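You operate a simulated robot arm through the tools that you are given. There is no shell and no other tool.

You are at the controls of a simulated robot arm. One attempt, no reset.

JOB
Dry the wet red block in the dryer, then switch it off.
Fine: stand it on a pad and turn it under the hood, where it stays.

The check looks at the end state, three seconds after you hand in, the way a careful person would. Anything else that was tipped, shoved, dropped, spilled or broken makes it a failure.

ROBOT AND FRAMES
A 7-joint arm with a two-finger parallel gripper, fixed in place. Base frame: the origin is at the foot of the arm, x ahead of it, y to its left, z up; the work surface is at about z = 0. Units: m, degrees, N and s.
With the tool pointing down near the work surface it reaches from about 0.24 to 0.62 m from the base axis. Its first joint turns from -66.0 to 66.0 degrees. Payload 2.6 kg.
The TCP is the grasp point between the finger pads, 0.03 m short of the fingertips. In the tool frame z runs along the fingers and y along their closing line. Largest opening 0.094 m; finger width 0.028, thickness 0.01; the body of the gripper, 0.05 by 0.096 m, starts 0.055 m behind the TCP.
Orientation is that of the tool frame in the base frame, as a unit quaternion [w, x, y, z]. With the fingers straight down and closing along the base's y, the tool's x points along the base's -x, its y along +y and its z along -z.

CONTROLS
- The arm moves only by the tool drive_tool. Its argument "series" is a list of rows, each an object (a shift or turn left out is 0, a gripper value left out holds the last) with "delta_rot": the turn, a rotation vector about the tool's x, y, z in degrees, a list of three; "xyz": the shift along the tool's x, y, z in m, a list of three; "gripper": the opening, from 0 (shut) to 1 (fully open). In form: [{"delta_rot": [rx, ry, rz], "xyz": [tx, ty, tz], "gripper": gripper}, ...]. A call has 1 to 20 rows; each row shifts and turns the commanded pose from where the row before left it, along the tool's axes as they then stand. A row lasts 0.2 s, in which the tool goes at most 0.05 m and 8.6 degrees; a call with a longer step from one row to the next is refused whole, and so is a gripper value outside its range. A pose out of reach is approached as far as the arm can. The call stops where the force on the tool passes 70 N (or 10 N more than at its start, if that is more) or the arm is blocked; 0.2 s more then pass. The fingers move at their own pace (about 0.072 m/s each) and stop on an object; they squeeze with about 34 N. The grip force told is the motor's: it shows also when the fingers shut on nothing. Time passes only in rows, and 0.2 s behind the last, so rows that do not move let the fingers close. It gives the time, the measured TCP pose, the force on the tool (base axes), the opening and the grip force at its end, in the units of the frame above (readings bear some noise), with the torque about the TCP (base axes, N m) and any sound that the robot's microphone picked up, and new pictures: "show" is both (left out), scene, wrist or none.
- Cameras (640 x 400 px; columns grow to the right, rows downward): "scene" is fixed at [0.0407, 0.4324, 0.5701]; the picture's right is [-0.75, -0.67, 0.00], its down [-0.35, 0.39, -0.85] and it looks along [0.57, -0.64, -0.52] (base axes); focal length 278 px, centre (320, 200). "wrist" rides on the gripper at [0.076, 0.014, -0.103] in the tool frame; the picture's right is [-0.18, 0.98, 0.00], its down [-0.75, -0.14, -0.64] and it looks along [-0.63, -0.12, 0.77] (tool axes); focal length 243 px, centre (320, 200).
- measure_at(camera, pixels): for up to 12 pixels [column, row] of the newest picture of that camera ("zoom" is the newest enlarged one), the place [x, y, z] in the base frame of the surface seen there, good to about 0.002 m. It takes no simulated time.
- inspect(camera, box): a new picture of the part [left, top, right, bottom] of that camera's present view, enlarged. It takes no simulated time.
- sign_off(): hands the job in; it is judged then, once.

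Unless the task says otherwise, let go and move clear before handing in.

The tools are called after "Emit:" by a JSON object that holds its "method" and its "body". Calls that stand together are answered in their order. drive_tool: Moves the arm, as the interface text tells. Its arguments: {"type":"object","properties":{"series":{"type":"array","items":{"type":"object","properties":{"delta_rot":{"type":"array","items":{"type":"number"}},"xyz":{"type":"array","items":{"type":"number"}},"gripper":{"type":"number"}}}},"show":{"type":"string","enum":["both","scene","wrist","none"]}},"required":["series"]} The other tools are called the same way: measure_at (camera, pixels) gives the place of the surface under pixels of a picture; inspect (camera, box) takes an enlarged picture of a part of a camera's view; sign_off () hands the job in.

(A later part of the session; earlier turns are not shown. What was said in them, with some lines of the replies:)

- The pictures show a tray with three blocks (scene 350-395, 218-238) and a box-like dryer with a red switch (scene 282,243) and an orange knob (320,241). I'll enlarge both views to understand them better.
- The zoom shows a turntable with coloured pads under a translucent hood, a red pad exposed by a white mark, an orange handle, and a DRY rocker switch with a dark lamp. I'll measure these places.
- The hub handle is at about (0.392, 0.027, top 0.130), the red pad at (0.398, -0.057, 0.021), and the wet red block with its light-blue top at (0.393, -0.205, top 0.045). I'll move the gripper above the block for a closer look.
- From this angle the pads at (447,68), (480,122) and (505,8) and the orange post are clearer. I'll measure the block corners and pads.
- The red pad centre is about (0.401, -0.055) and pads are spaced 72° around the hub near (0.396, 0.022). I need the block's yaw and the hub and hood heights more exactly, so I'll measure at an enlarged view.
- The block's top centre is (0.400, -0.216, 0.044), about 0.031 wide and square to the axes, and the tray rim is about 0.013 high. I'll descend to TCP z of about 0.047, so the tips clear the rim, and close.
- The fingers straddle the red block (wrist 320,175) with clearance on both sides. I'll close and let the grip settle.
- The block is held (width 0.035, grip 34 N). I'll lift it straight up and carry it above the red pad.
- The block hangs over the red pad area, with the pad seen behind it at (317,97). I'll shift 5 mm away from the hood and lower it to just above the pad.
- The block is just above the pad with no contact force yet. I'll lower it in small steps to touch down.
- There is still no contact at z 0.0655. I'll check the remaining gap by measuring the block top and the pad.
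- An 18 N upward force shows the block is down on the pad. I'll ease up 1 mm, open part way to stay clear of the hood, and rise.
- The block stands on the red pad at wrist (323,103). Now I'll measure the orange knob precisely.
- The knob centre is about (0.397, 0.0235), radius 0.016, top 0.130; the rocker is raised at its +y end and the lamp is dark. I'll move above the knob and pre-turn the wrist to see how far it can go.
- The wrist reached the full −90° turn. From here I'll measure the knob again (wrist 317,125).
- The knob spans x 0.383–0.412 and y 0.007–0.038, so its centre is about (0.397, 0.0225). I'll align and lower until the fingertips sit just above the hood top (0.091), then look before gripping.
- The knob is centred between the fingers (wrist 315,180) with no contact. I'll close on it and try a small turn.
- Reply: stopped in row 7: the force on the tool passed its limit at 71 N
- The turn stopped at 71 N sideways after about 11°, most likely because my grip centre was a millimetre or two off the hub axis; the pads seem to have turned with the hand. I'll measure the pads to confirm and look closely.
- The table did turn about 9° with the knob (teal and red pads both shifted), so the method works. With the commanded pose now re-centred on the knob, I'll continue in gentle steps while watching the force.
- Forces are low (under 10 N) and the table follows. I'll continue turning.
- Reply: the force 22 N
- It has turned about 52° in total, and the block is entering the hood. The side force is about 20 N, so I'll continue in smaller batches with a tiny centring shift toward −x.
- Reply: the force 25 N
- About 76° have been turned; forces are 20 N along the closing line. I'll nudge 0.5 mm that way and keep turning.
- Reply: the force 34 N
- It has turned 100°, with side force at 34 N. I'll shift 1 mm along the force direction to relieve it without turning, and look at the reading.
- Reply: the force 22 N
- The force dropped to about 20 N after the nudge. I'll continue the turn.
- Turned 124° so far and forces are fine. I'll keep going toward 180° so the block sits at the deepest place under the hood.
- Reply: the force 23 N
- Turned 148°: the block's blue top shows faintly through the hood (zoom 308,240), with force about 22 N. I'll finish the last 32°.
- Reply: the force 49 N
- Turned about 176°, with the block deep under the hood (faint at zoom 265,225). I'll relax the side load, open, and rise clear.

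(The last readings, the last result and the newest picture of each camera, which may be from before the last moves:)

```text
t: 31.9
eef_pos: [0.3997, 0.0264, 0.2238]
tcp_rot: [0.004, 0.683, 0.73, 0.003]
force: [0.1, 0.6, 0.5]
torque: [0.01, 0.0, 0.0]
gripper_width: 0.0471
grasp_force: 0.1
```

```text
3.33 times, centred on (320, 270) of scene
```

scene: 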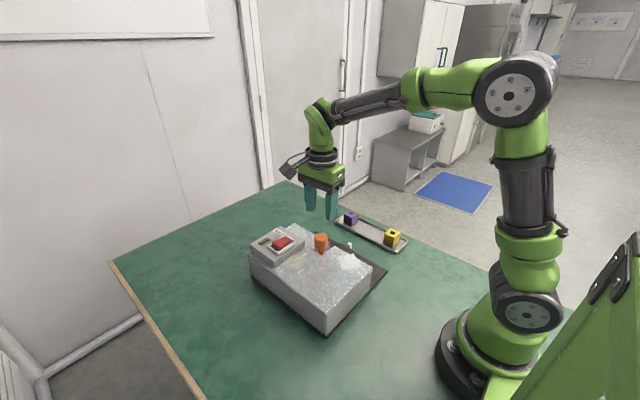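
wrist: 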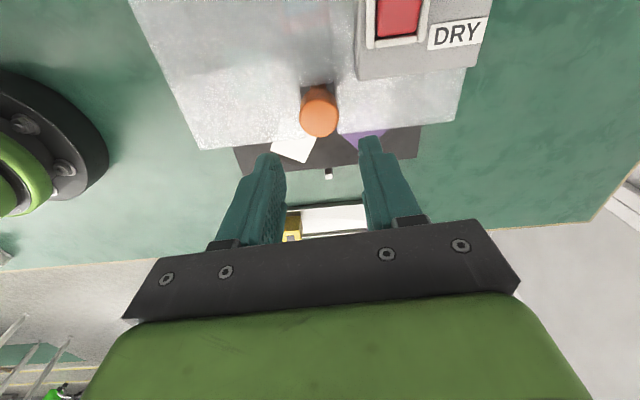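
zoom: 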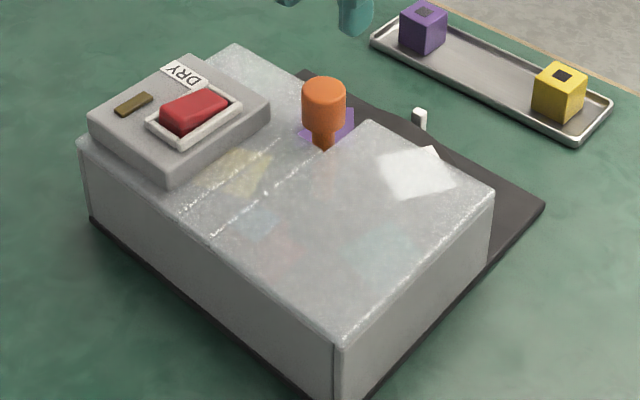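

Gripper is clear and the block stands under the hood (blue top at zoom 262,222). Now I'll study the rocker in detail to find its raised end.

Emit:
{"method": "inspect", "body": {"camera": "scene", "box": [250, 225, 310, 265]}}

Emit:
{"method": "measure_at", "body": {"camera": "scene", "pixels": [[272, 243], [276, 242], [280, 240], [284, 238], [288, 237], [278, 246], [283, 244], [288, 241], [273, 247], [276, 249], [270, 243], [292, 241]]}}

```text
10.00 times, centred on (280, 245) of scene
```

zoom: 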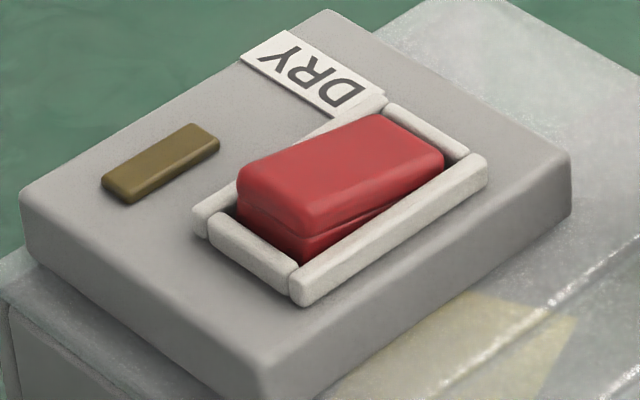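

```text
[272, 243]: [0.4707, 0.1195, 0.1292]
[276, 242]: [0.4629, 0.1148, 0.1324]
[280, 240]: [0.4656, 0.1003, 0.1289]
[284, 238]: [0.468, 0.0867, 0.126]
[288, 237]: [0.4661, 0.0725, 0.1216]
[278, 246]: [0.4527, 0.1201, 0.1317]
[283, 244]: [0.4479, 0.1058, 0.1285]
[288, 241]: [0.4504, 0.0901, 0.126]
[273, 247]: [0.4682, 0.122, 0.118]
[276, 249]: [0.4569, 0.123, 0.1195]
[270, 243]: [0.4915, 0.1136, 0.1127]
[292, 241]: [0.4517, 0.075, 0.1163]
```

The rocker's raised end is at about (0.459, 0.118, 0.132) and its low end near y 0.075 (0.122). I'll shut the fingers and move above the raised end, fingers lined up between the rails.

Emit:
{"method": "drive_tool", "body": {"series": [{"delta_rot": [0, 0, 4], "gripper": 0}, {"xyz": [0.0292, 0.0197, 0.006]}, {"xyz": [0.0292, 0.0197, 0.007]}, {"xyz": [0.0292, 0.0197, 0.007]}, {}, {}]}}

```text
t: 33.3
eef_pos: [0.4596, 0.1162, 0.2038]
tcp_rot: [0.004, 0.708, 0.706, 0.004]
force: [0.5, -0.1, -0.4]
torque: [0.0, -0.02, 0.0]
gripper_width: 0.0002
grasp_force: 33.1
```

scene: 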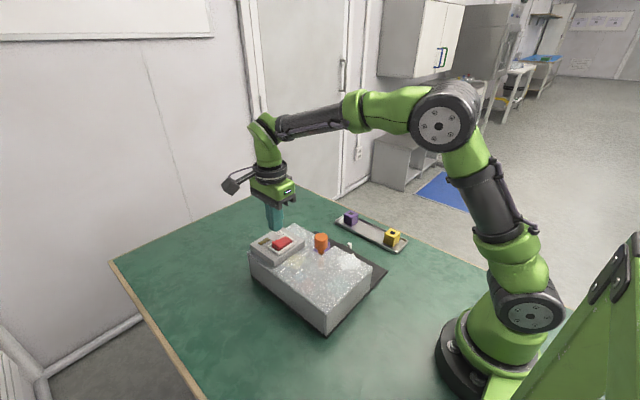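
wrist: 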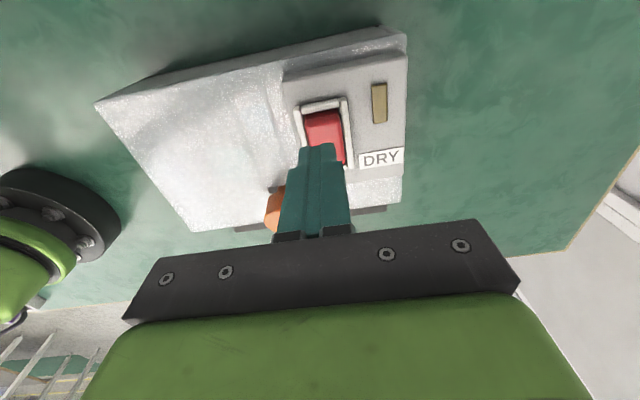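

I'm above the raised end (0.4596, 0.116). I'll descend to just above it, then press in small steps.

Emit:
{"method": "drive_tool", "body": {"series": [{"xyz": [0, 0, 0.02]}, {"xyz": [0, 0, 0.016]}, {"xyz": [0, 0, 0.003]}, {"xyz": [0, 0, 0.002]}, {}], "show": "none"}}

Emit:
{"method": "drive_tool", "body": {"series": [{"xyz": [0, 0, 0.002]}, {"xyz": [0, 0, 0.002]}, {}]}}

Emit:
{"method": "inspect", "body": {"camera": "scene", "box": [240, 215, 320, 270]}}

```text
t: 34.5
eef_pos: [0.4598, 0.1137, 0.1661]
tcp_rot: [0.004, 0.708, 0.706, 0.003]
force: [0.1, -0.4, -0.4]
torque: [0.0, 0.0, -0.03]
gripper_width: 0.0
grasp_force: 32.9
```

```text
t: 35.3
eef_pos: [0.4579, 0.113, 0.1628]
tcp_rot: [0.004, 0.709, 0.705, 0.004]
force: [-0.3, 0.2, -0.1]
torque: [-0.03, -0.03, -0.02]
gripper_width: 0.0
grasp_force: 33.4
```

scene: 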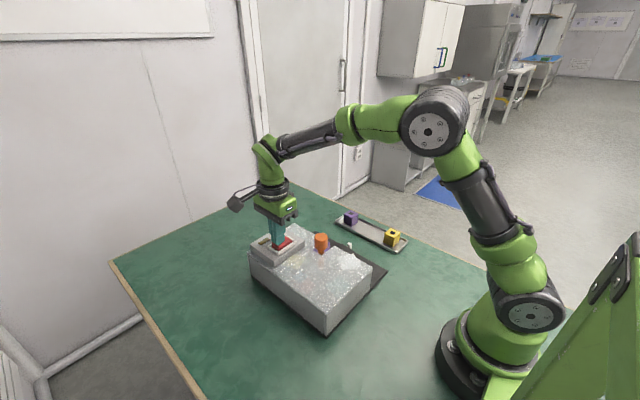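
wrist: 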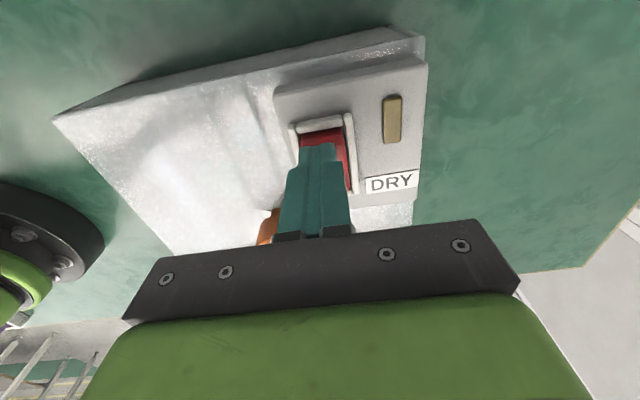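

```text
7.27 times, centred on (280, 242) of scene
```

zoom: 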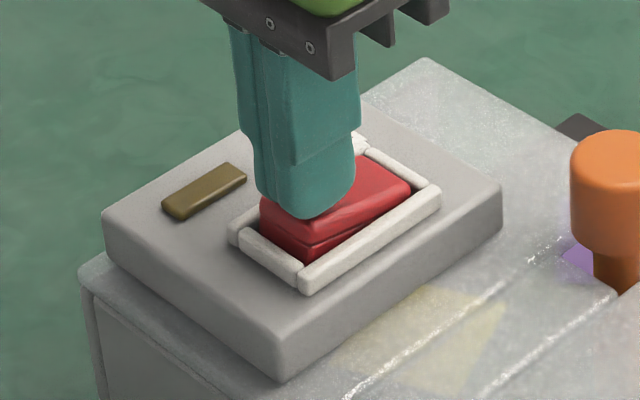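

The tips are right over the raised end, just about touching, with the lamp dark. I'll press down in small steps.

Emit:
{"method": "drive_tool", "body": {"series": [{"xyz": [0.002, 0, 0.002]}, {"xyz": [0, 0, 0.002]}, {"xyz": [0, 0, 0.002]}, {}]}}

Emit:
{"method": "inspect", "body": {"camera": "scene", "box": [240, 215, 320, 270]}}

```text
t: 36.3
eef_pos: [0.4597, 0.1143, 0.1573]
tcp_rot: [0.004, 0.708, 0.706, 0.005]
force: [-3.3, 3.8, 18.0]
torque: [-0.11, 0.18, -0.11]
gripper_width: 0.0
grasp_force: 33.2
```

scene: 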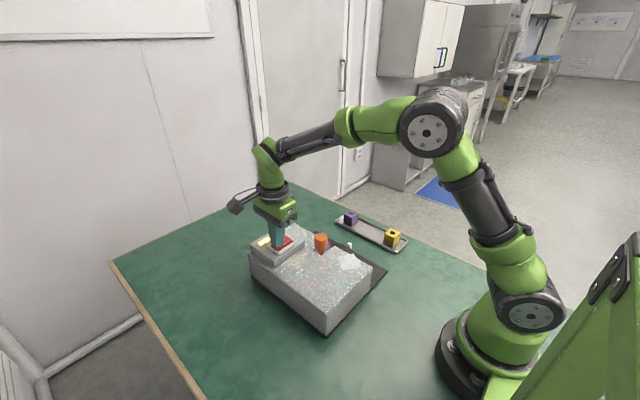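
wrist: 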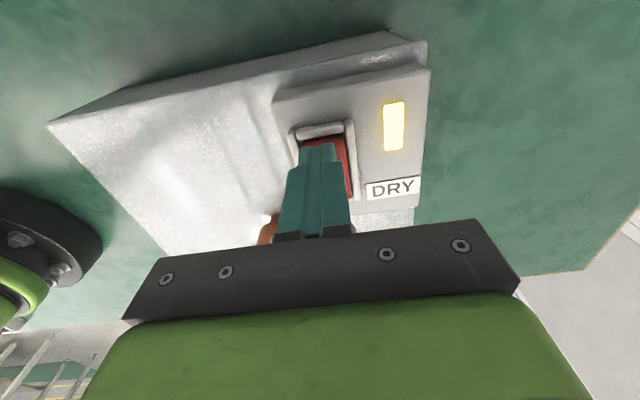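

```text
7.27 times, centred on (280, 242) of scene
```

zoom: 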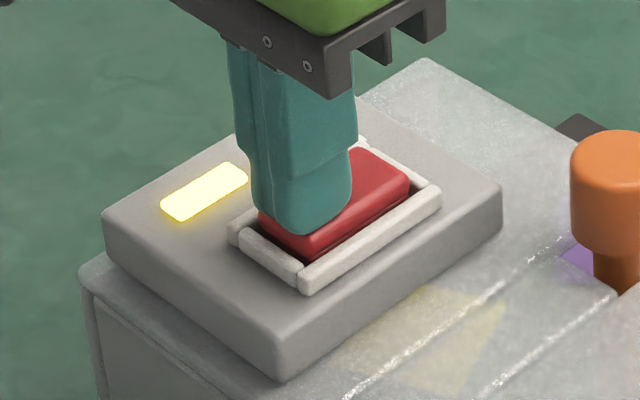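

The lamp is lit (wrist 393,127), so the dryer is on. I'll lift off and check whether the switch stays on, watching for any sound or a change in the block.

Emit:
{"method": "drive_tool", "body": {"series": [{"xyz": [0, 0, 0.001]}, {"xyz": [0, 0, -0.02]}, {"xyz": [0, 0, -0.03]}, {"xyz": [0, -0.02, -0.03]}, {}]}}

Emit:
{"method": "inspect", "body": {"camera": "scene", "box": [240, 210, 400, 330]}}

```text
t: 37.5
eef_pos: [0.4378, 0.1161, 0.2349]
tcp_rot: [0.004, 0.708, 0.706, 0.004]
force: [0.0, -0.2, 0.4]
torque: [0.02, -0.02, 0.03]
gripper_width: 0.0
grasp_force: 33.0
```

scene: 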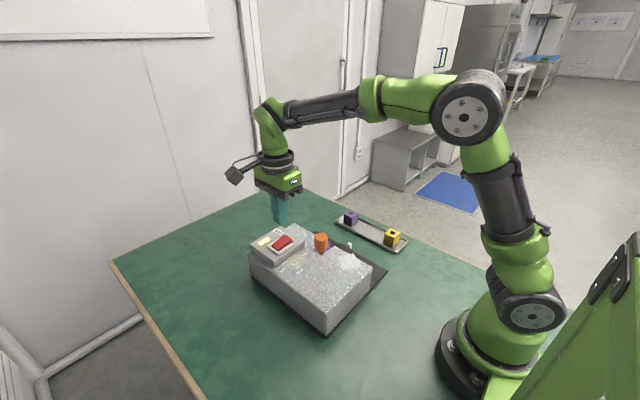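
wrist: 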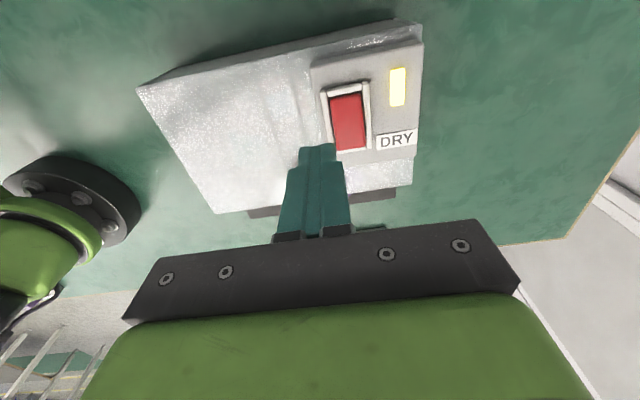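

```text
3.33 times, centred on (320, 270) of scene
```

zoom: 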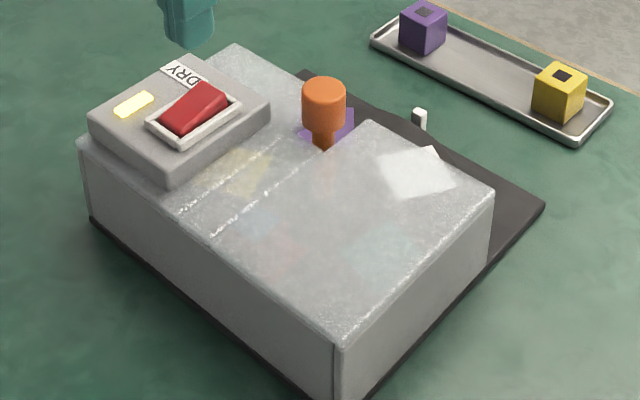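

The dryer stays on with the rocker now tipped the other way. I'll wait and watch the block's blue top (zoom 262,222), the lamp and any sounds.

Emit:
{"method": "drive_tool", "body": {"series": [{}, {}, {}, {}, {}, {}, {}, {}, {}, {}, {}, {}, {}, {}, {}, {}, {}, {}, {}, {}], "show": "scene"}}

Emit:
{"method": "inspect", "body": {"camera": "scene", "box": [250, 225, 360, 310]}}

```text
t: 41.7
eef_pos: [0.4374, 0.1156, 0.2343]
tcp_rot: [0.004, 0.708, 0.706, 0.004]
force: [-0.3, -0.6, 0.9]
torque: [0.02, -0.03, 0.01]
gripper_width: 0.0001
grasp_force: 32.8
```

scene: 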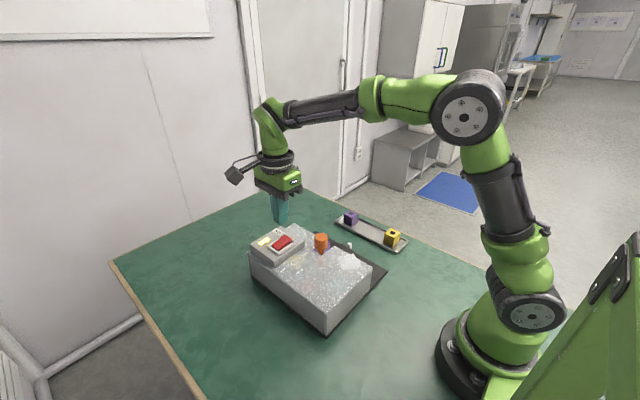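

```text
4.71 times, centred on (305, 268) of scene
```

zoom: 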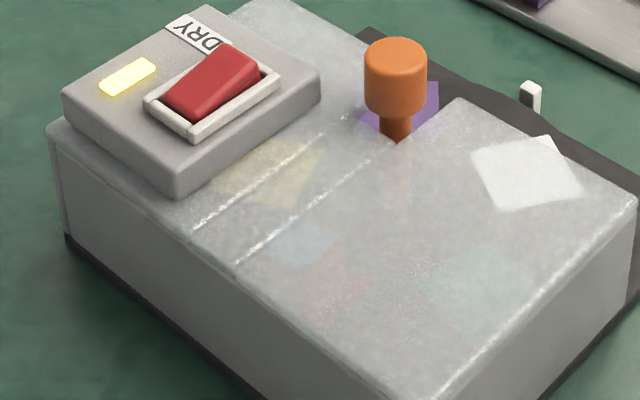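

The blue film is still visible (zoom 300,245) after about 5 s. I'll keep waiting.

Emit:
{"method": "drive_tool", "body": {"series": [{}, {}, {}, {}, {}, {}, {}, {}, {}, {}, {}, {}, {}, {}, {}, {}, {}, {}, {}, {}], "show": "scene"}}

Emit:
{"method": "inspect", "body": {"camera": "scene", "box": [250, 225, 360, 310]}}

```text
t: 45.9
eef_pos: [0.4375, 0.1167, 0.2346]
tcp_rot: [0.003, 0.708, 0.706, 0.003]
force: [0.2, -0.6, 0.1]
torque: [-0.02, 0.01, 0.0]
gripper_width: 0.0
grasp_force: 32.6
```

scene: 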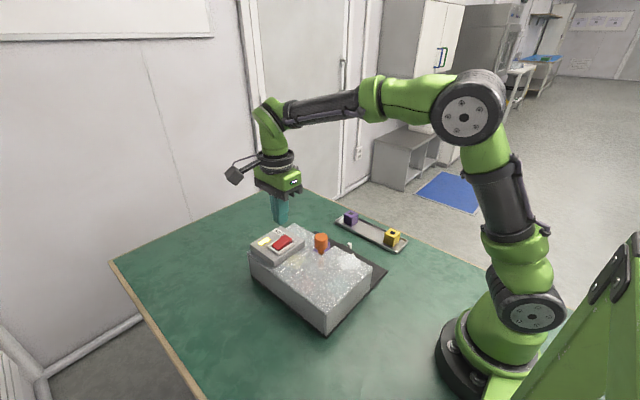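

```text
4.71 times, centred on (305, 268) of scene
```

zoom: 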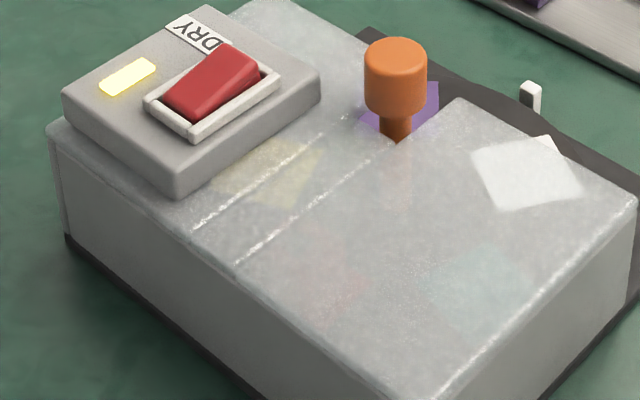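

The blue patch looks to have faded. I'll zoom in on that area.

Emit:
{"method": "inspect", "body": {"camera": "scene", "box": [290, 260, 350, 300]}}

Emit:
{"method": "drive_tool", "body": {"series": [{}, {}, {}, {}, {}, {}, {}, {}, {}, {}], "show": "scene"}}

Emit:
{"method": "inspect", "body": {"camera": "scene", "box": [290, 260, 350, 300]}}

Emit:
{"method": "inspect", "body": {"camera": "scene", "box": [250, 225, 360, 310]}}

```text
10.00 times, centred on (320, 280) of scene
```

zoom: 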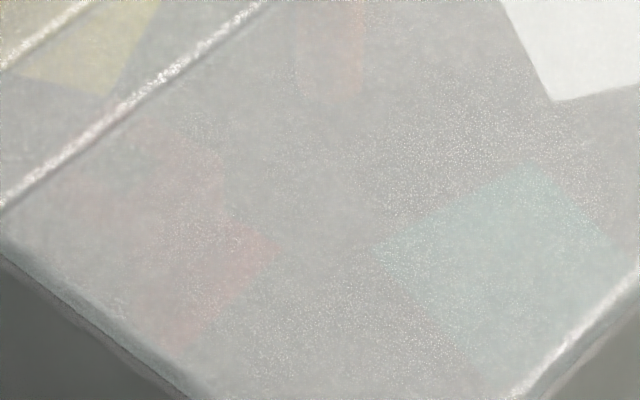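

```text
t: 48.1
eef_pos: [0.4375, 0.1149, 0.2342]
tcp_rot: [0.003, 0.708, 0.706, 0.004]
force: [1.1, -0.5, 0.6]
torque: [0.0, 0.0, -0.04]
gripper_width: 0.0001
grasp_force: 33.2
```

scene: 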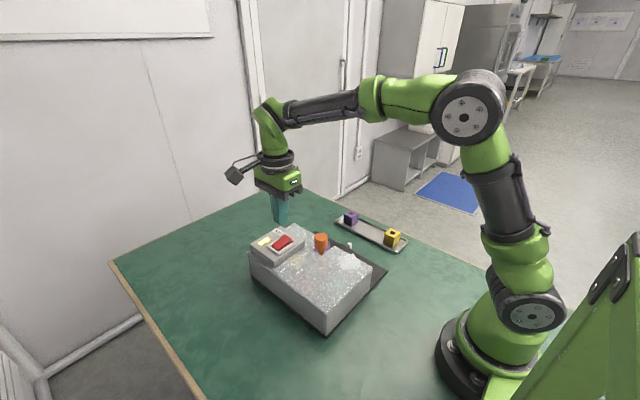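

```text
10.00 times, centred on (320, 280) of scene
```

zoom: 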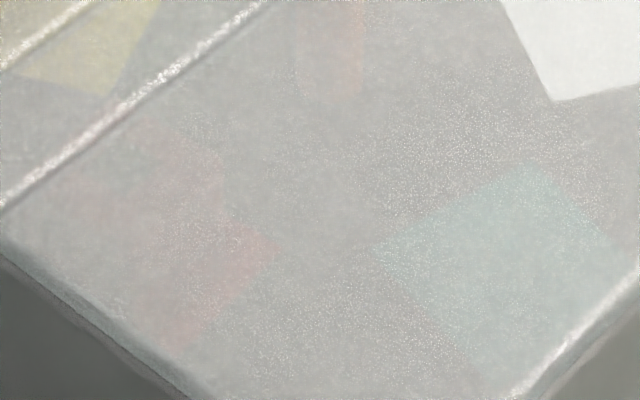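

```text
4.71 times, centred on (305, 268) of scene
```

zoom: 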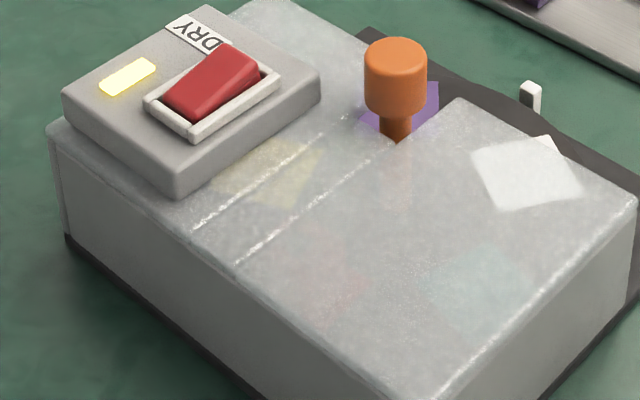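

The blue film is gone and the view has been steady for 2 s, so the block is dry. I'll move above the now-raised −y end of the rocker and measure it.

Emit:
{"method": "measure_at", "body": {"camera": "scene", "pixels": [[288, 237], [291, 239], [286, 236], [289, 240], [284, 239], [280, 243]]}}

Emit:
{"method": "drive_tool", "body": {"series": [{"xyz": [-0.018, 0.0205, 0.015]}, {"xyz": [-0.0165, 0, 0.02]}, {"xyz": [0, 0, 0.02]}, {"xyz": [0, 0, 0.012]}, {}]}}

Emit:
{"method": "inspect", "body": {"camera": "scene", "box": [240, 215, 320, 270]}}

```text
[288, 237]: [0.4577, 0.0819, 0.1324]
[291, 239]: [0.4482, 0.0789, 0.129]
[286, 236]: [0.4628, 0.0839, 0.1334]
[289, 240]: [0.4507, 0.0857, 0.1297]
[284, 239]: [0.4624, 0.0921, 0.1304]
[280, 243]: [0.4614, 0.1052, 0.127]
```

```text
t: 49.3
eef_pos: [0.4579, 0.0799, 0.1652]
tcp_rot: [0.004, 0.708, 0.706, 0.004]
force: [-0.4, 0.1, -0.3]
torque: [0.0, -0.03, 0.02]
gripper_width: 0.0003
grasp_force: 33.5
```

scene: 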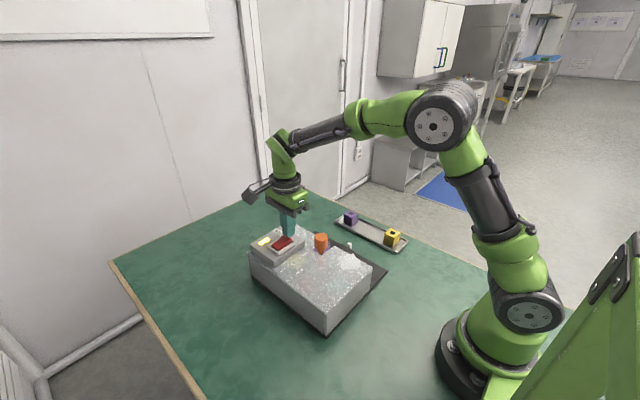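
wrist: 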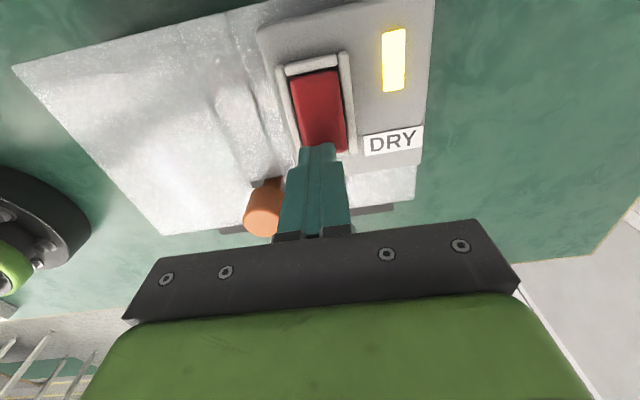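

```text
7.27 times, centred on (280, 242) of scene
```

zoom: 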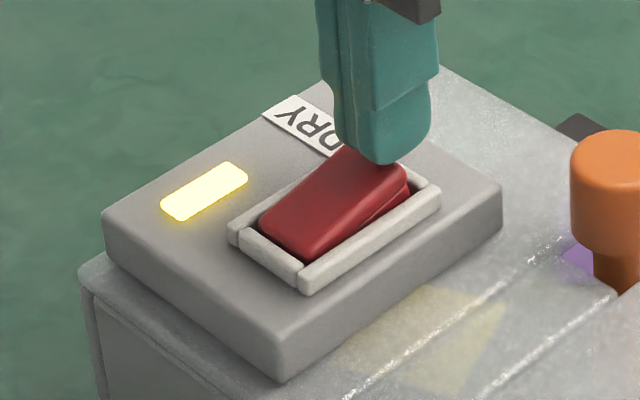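

The tips are over the raised −y end with the lamp still lit. I'll press it down in small steps.

Emit:
{"method": "drive_tool", "body": {"series": [{"xyz": [0.002, 0, 0.003]}, {"xyz": [0, 0, 0.002]}, {"xyz": [0, 0, 0.002]}, {"xyz": [0, 0, 0.001]}, {}]}}

Emit:
{"method": "inspect", "body": {"camera": "scene", "box": [240, 215, 320, 270]}}

```text
t: 50.5
eef_pos: [0.4589, 0.0813, 0.159]
tcp_rot: [0.003, 0.708, 0.706, 0.003]
force: [-0.1, -0.1, 1.3]
torque: [0.0, -0.02, 0.01]
gripper_width: 0.0
grasp_force: 33.2
```

scene: 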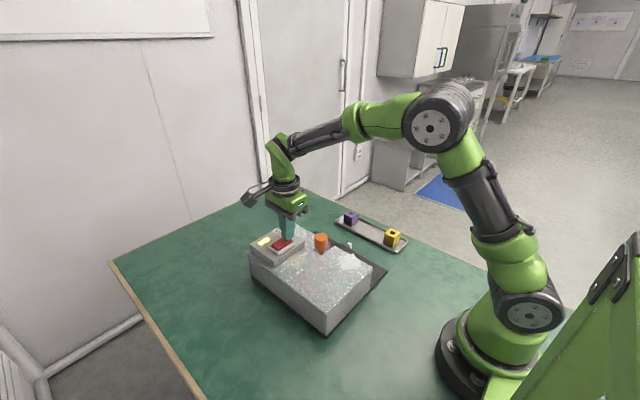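
wrist: 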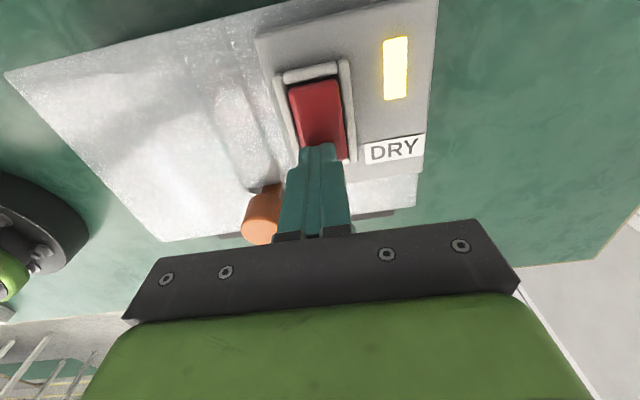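

```text
7.27 times, centred on (280, 242) of scene
```

zoom: 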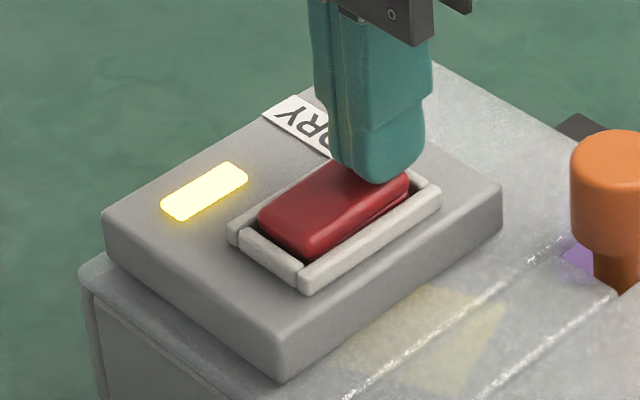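

Contact has begun (1.3 N) and the rocker is moving, but the lamp is still lit. I'll press a few millimetres more.

Emit:
{"method": "drive_tool", "body": {"series": [{"xyz": [0, 0, 0.0015]}, {"xyz": [0, 0, 0.0015]}, {"xyz": [0, 0, 0.001]}, {}]}}

Emit:
{"method": "inspect", "body": {"camera": "scene", "box": [240, 215, 320, 270]}}

```text
t: 51.5
eef_pos: [0.4592, 0.0821, 0.1574]
tcp_rot: [0.004, 0.709, 0.706, 0.004]
force: [-4.7, -4.3, 13.6]
torque: [0.04, 0.23, 0.01]
gripper_width: 0.0001
grasp_force: 32.8
```

scene: 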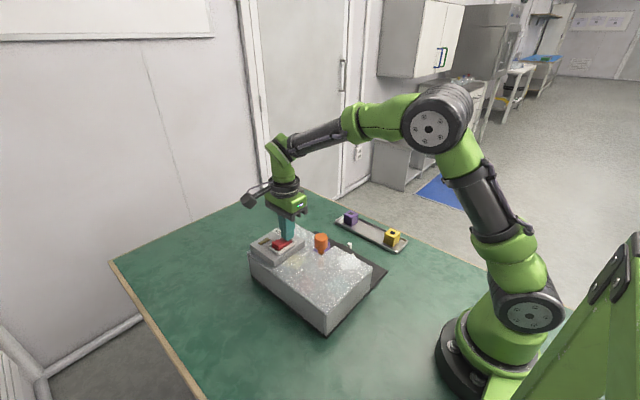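
wrist: 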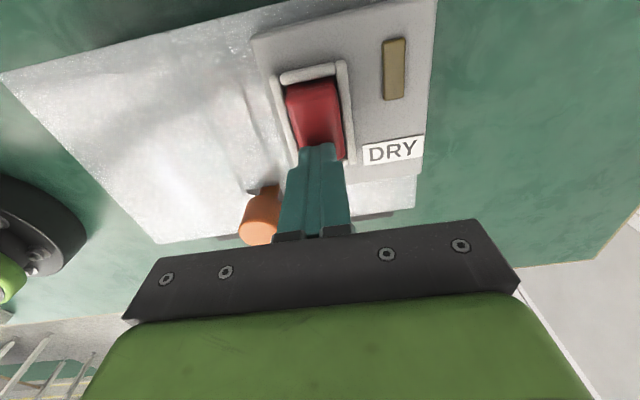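

```text
7.27 times, centred on (280, 242) of scene
```

zoom: 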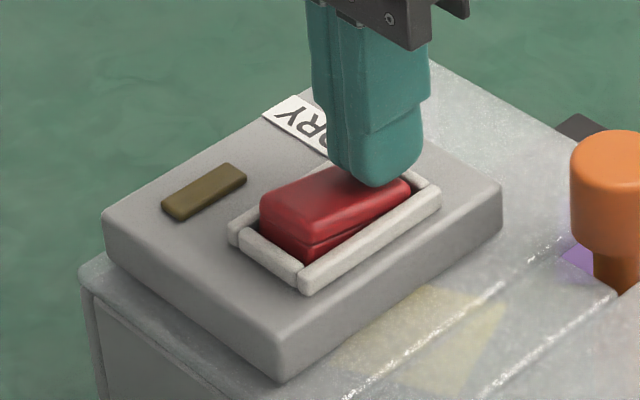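

The lamp is dark and the rocker has flipped. I'll rise well clear and check that it stays off and that everything is in place.

Emit:
{"method": "drive_tool", "body": {"series": [{"xyz": [0, 0, -0.02]}, {"xyz": [0, 0, -0.04]}, {"xyz": [0, 0, -0.045]}, {"xyz": [0, 0, -0.045]}, {"xyz": [-0.03, -0.02, -0.02]}, {"xyz": [-0.03, -0.02, 0]}, {}, {}]}}

Emit:
{"method": "inspect", "body": {"camera": "scene", "box": [240, 200, 420, 330]}}

Emit:
{"method": "inspect", "body": {"camera": "scene", "box": [290, 250, 350, 300]}}

```text
t: 53.3
eef_pos: [0.4147, 0.0218, 0.326]
tcp_rot: [0.004, 0.709, 0.706, 0.004]
force: [0.2, -0.4, 0.5]
torque: [0.01, -0.02, 0.0]
gripper_width: 0.0002
grasp_force: 32.4
```

scene: 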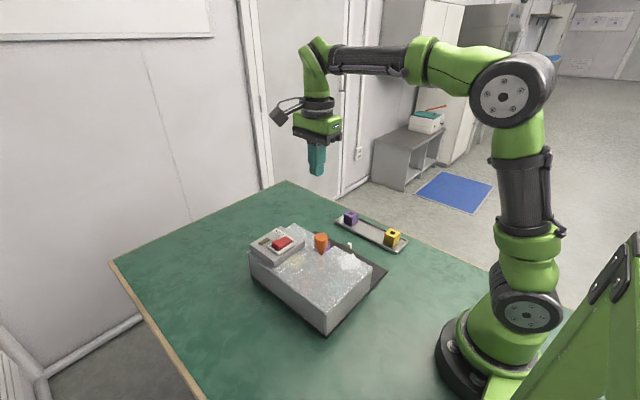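
wrist: 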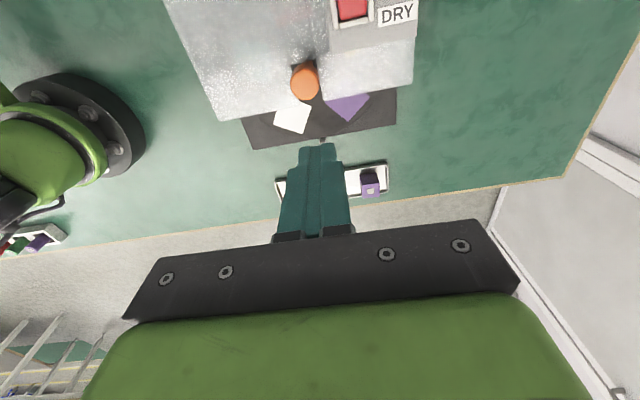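

```text
3.08 times, centred on (330, 265) of scene
```

zoom: 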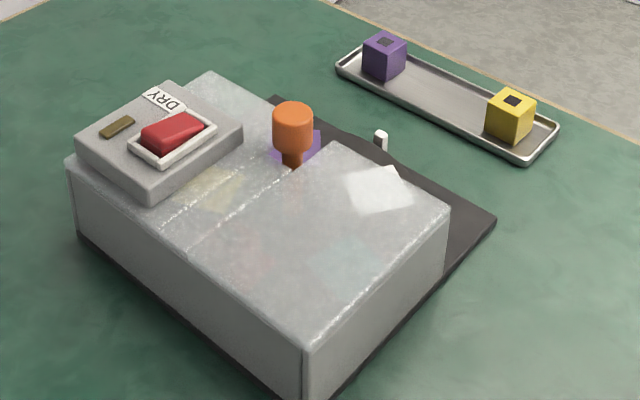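

```text
8.00 times, centred on (320, 275) of scene
```

zoom: 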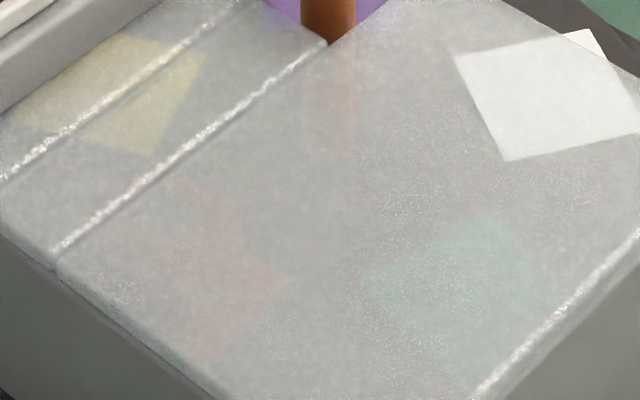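

The lamp is off and stays off, and the purple and yellow blocks are undisturbed. I'll do a last depth check of the block beneath the hood.

Emit:
{"method": "measure_at", "body": {"camera": "scene", "pixels": [[313, 277], [316, 279], [318, 282], [320, 284], [310, 275], [314, 283], [322, 280], [312, 279], [318, 287], [314, 273], [318, 276], [346, 262]]}}

```text
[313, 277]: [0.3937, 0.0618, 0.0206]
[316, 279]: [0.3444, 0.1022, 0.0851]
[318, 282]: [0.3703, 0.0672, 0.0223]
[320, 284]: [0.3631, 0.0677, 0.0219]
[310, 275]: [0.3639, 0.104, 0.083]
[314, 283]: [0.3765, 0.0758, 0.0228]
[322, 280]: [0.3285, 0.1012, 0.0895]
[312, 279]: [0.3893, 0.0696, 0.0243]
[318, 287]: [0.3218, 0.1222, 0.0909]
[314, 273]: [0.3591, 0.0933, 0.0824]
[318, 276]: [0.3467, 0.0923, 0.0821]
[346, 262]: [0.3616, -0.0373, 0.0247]
```

Those pixels miss the block; projecting its expected place (0.393, 0.106, 0.063) gives about scene (301,275). I'll measure there.

Emit:
{"method": "measure_at", "body": {"camera": "scene", "pixels": [[301, 275], [303, 275], [299, 274], [301, 277], [304, 277], [301, 279], [303, 281], [298, 276], [301, 272], [305, 279], [306, 275], [300, 282]]}}

Emit:
{"method": "inspect", "body": {"camera": "scene", "box": [280, 258, 330, 298]}}

```text
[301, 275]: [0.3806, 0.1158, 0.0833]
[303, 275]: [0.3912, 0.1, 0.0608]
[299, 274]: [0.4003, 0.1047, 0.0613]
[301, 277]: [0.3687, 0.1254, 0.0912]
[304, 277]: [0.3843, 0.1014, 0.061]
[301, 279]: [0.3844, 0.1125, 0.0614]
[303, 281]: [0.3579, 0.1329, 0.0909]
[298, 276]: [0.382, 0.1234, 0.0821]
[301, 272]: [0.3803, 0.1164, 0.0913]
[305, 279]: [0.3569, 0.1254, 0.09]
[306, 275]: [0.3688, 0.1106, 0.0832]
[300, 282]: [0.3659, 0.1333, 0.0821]
```

```text
10.00 times, centred on (305, 278) of scene
```

zoom: 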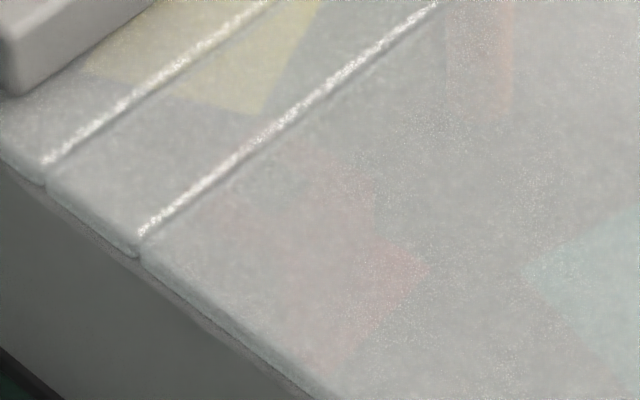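

The block's top reads z 0.061 at about (0.39, 0.105), so it is standing upright on its pad under the hood. Its blue film is gone, the lamp is off, and the arm is clear with nothing held. I'm handing in.

Emit:
{"method": "sign_off", "body": {}}

```text
The job is handed in.
```

I dried the red block, switched the dryer off, and handed the job in; the result of the check hasn't come back.

- **Block:** it stands upright on the red pad, turned about 176° to the deepest part under the hood. The depth reading puts its top at z 0.061, near (0.39, 0.105).
- **Drying:** the dryer ran for about 14 s. The block's light-blue wet film was gone by about 9 s, and it looked the same 2 s later.
- **Switch:** the lamp is dark, and it stayed dark after I lifted off the rocker.
- **Everything else:** the purple and yellow blocks and the tray looked undisturbed, and the arm is clear and holding nothing.

The turntable knob hit the 70 N force limit once at the start of the turn, because my grip was slightly off centre. I re-centred, and the rest of the turn stayed within the limit.
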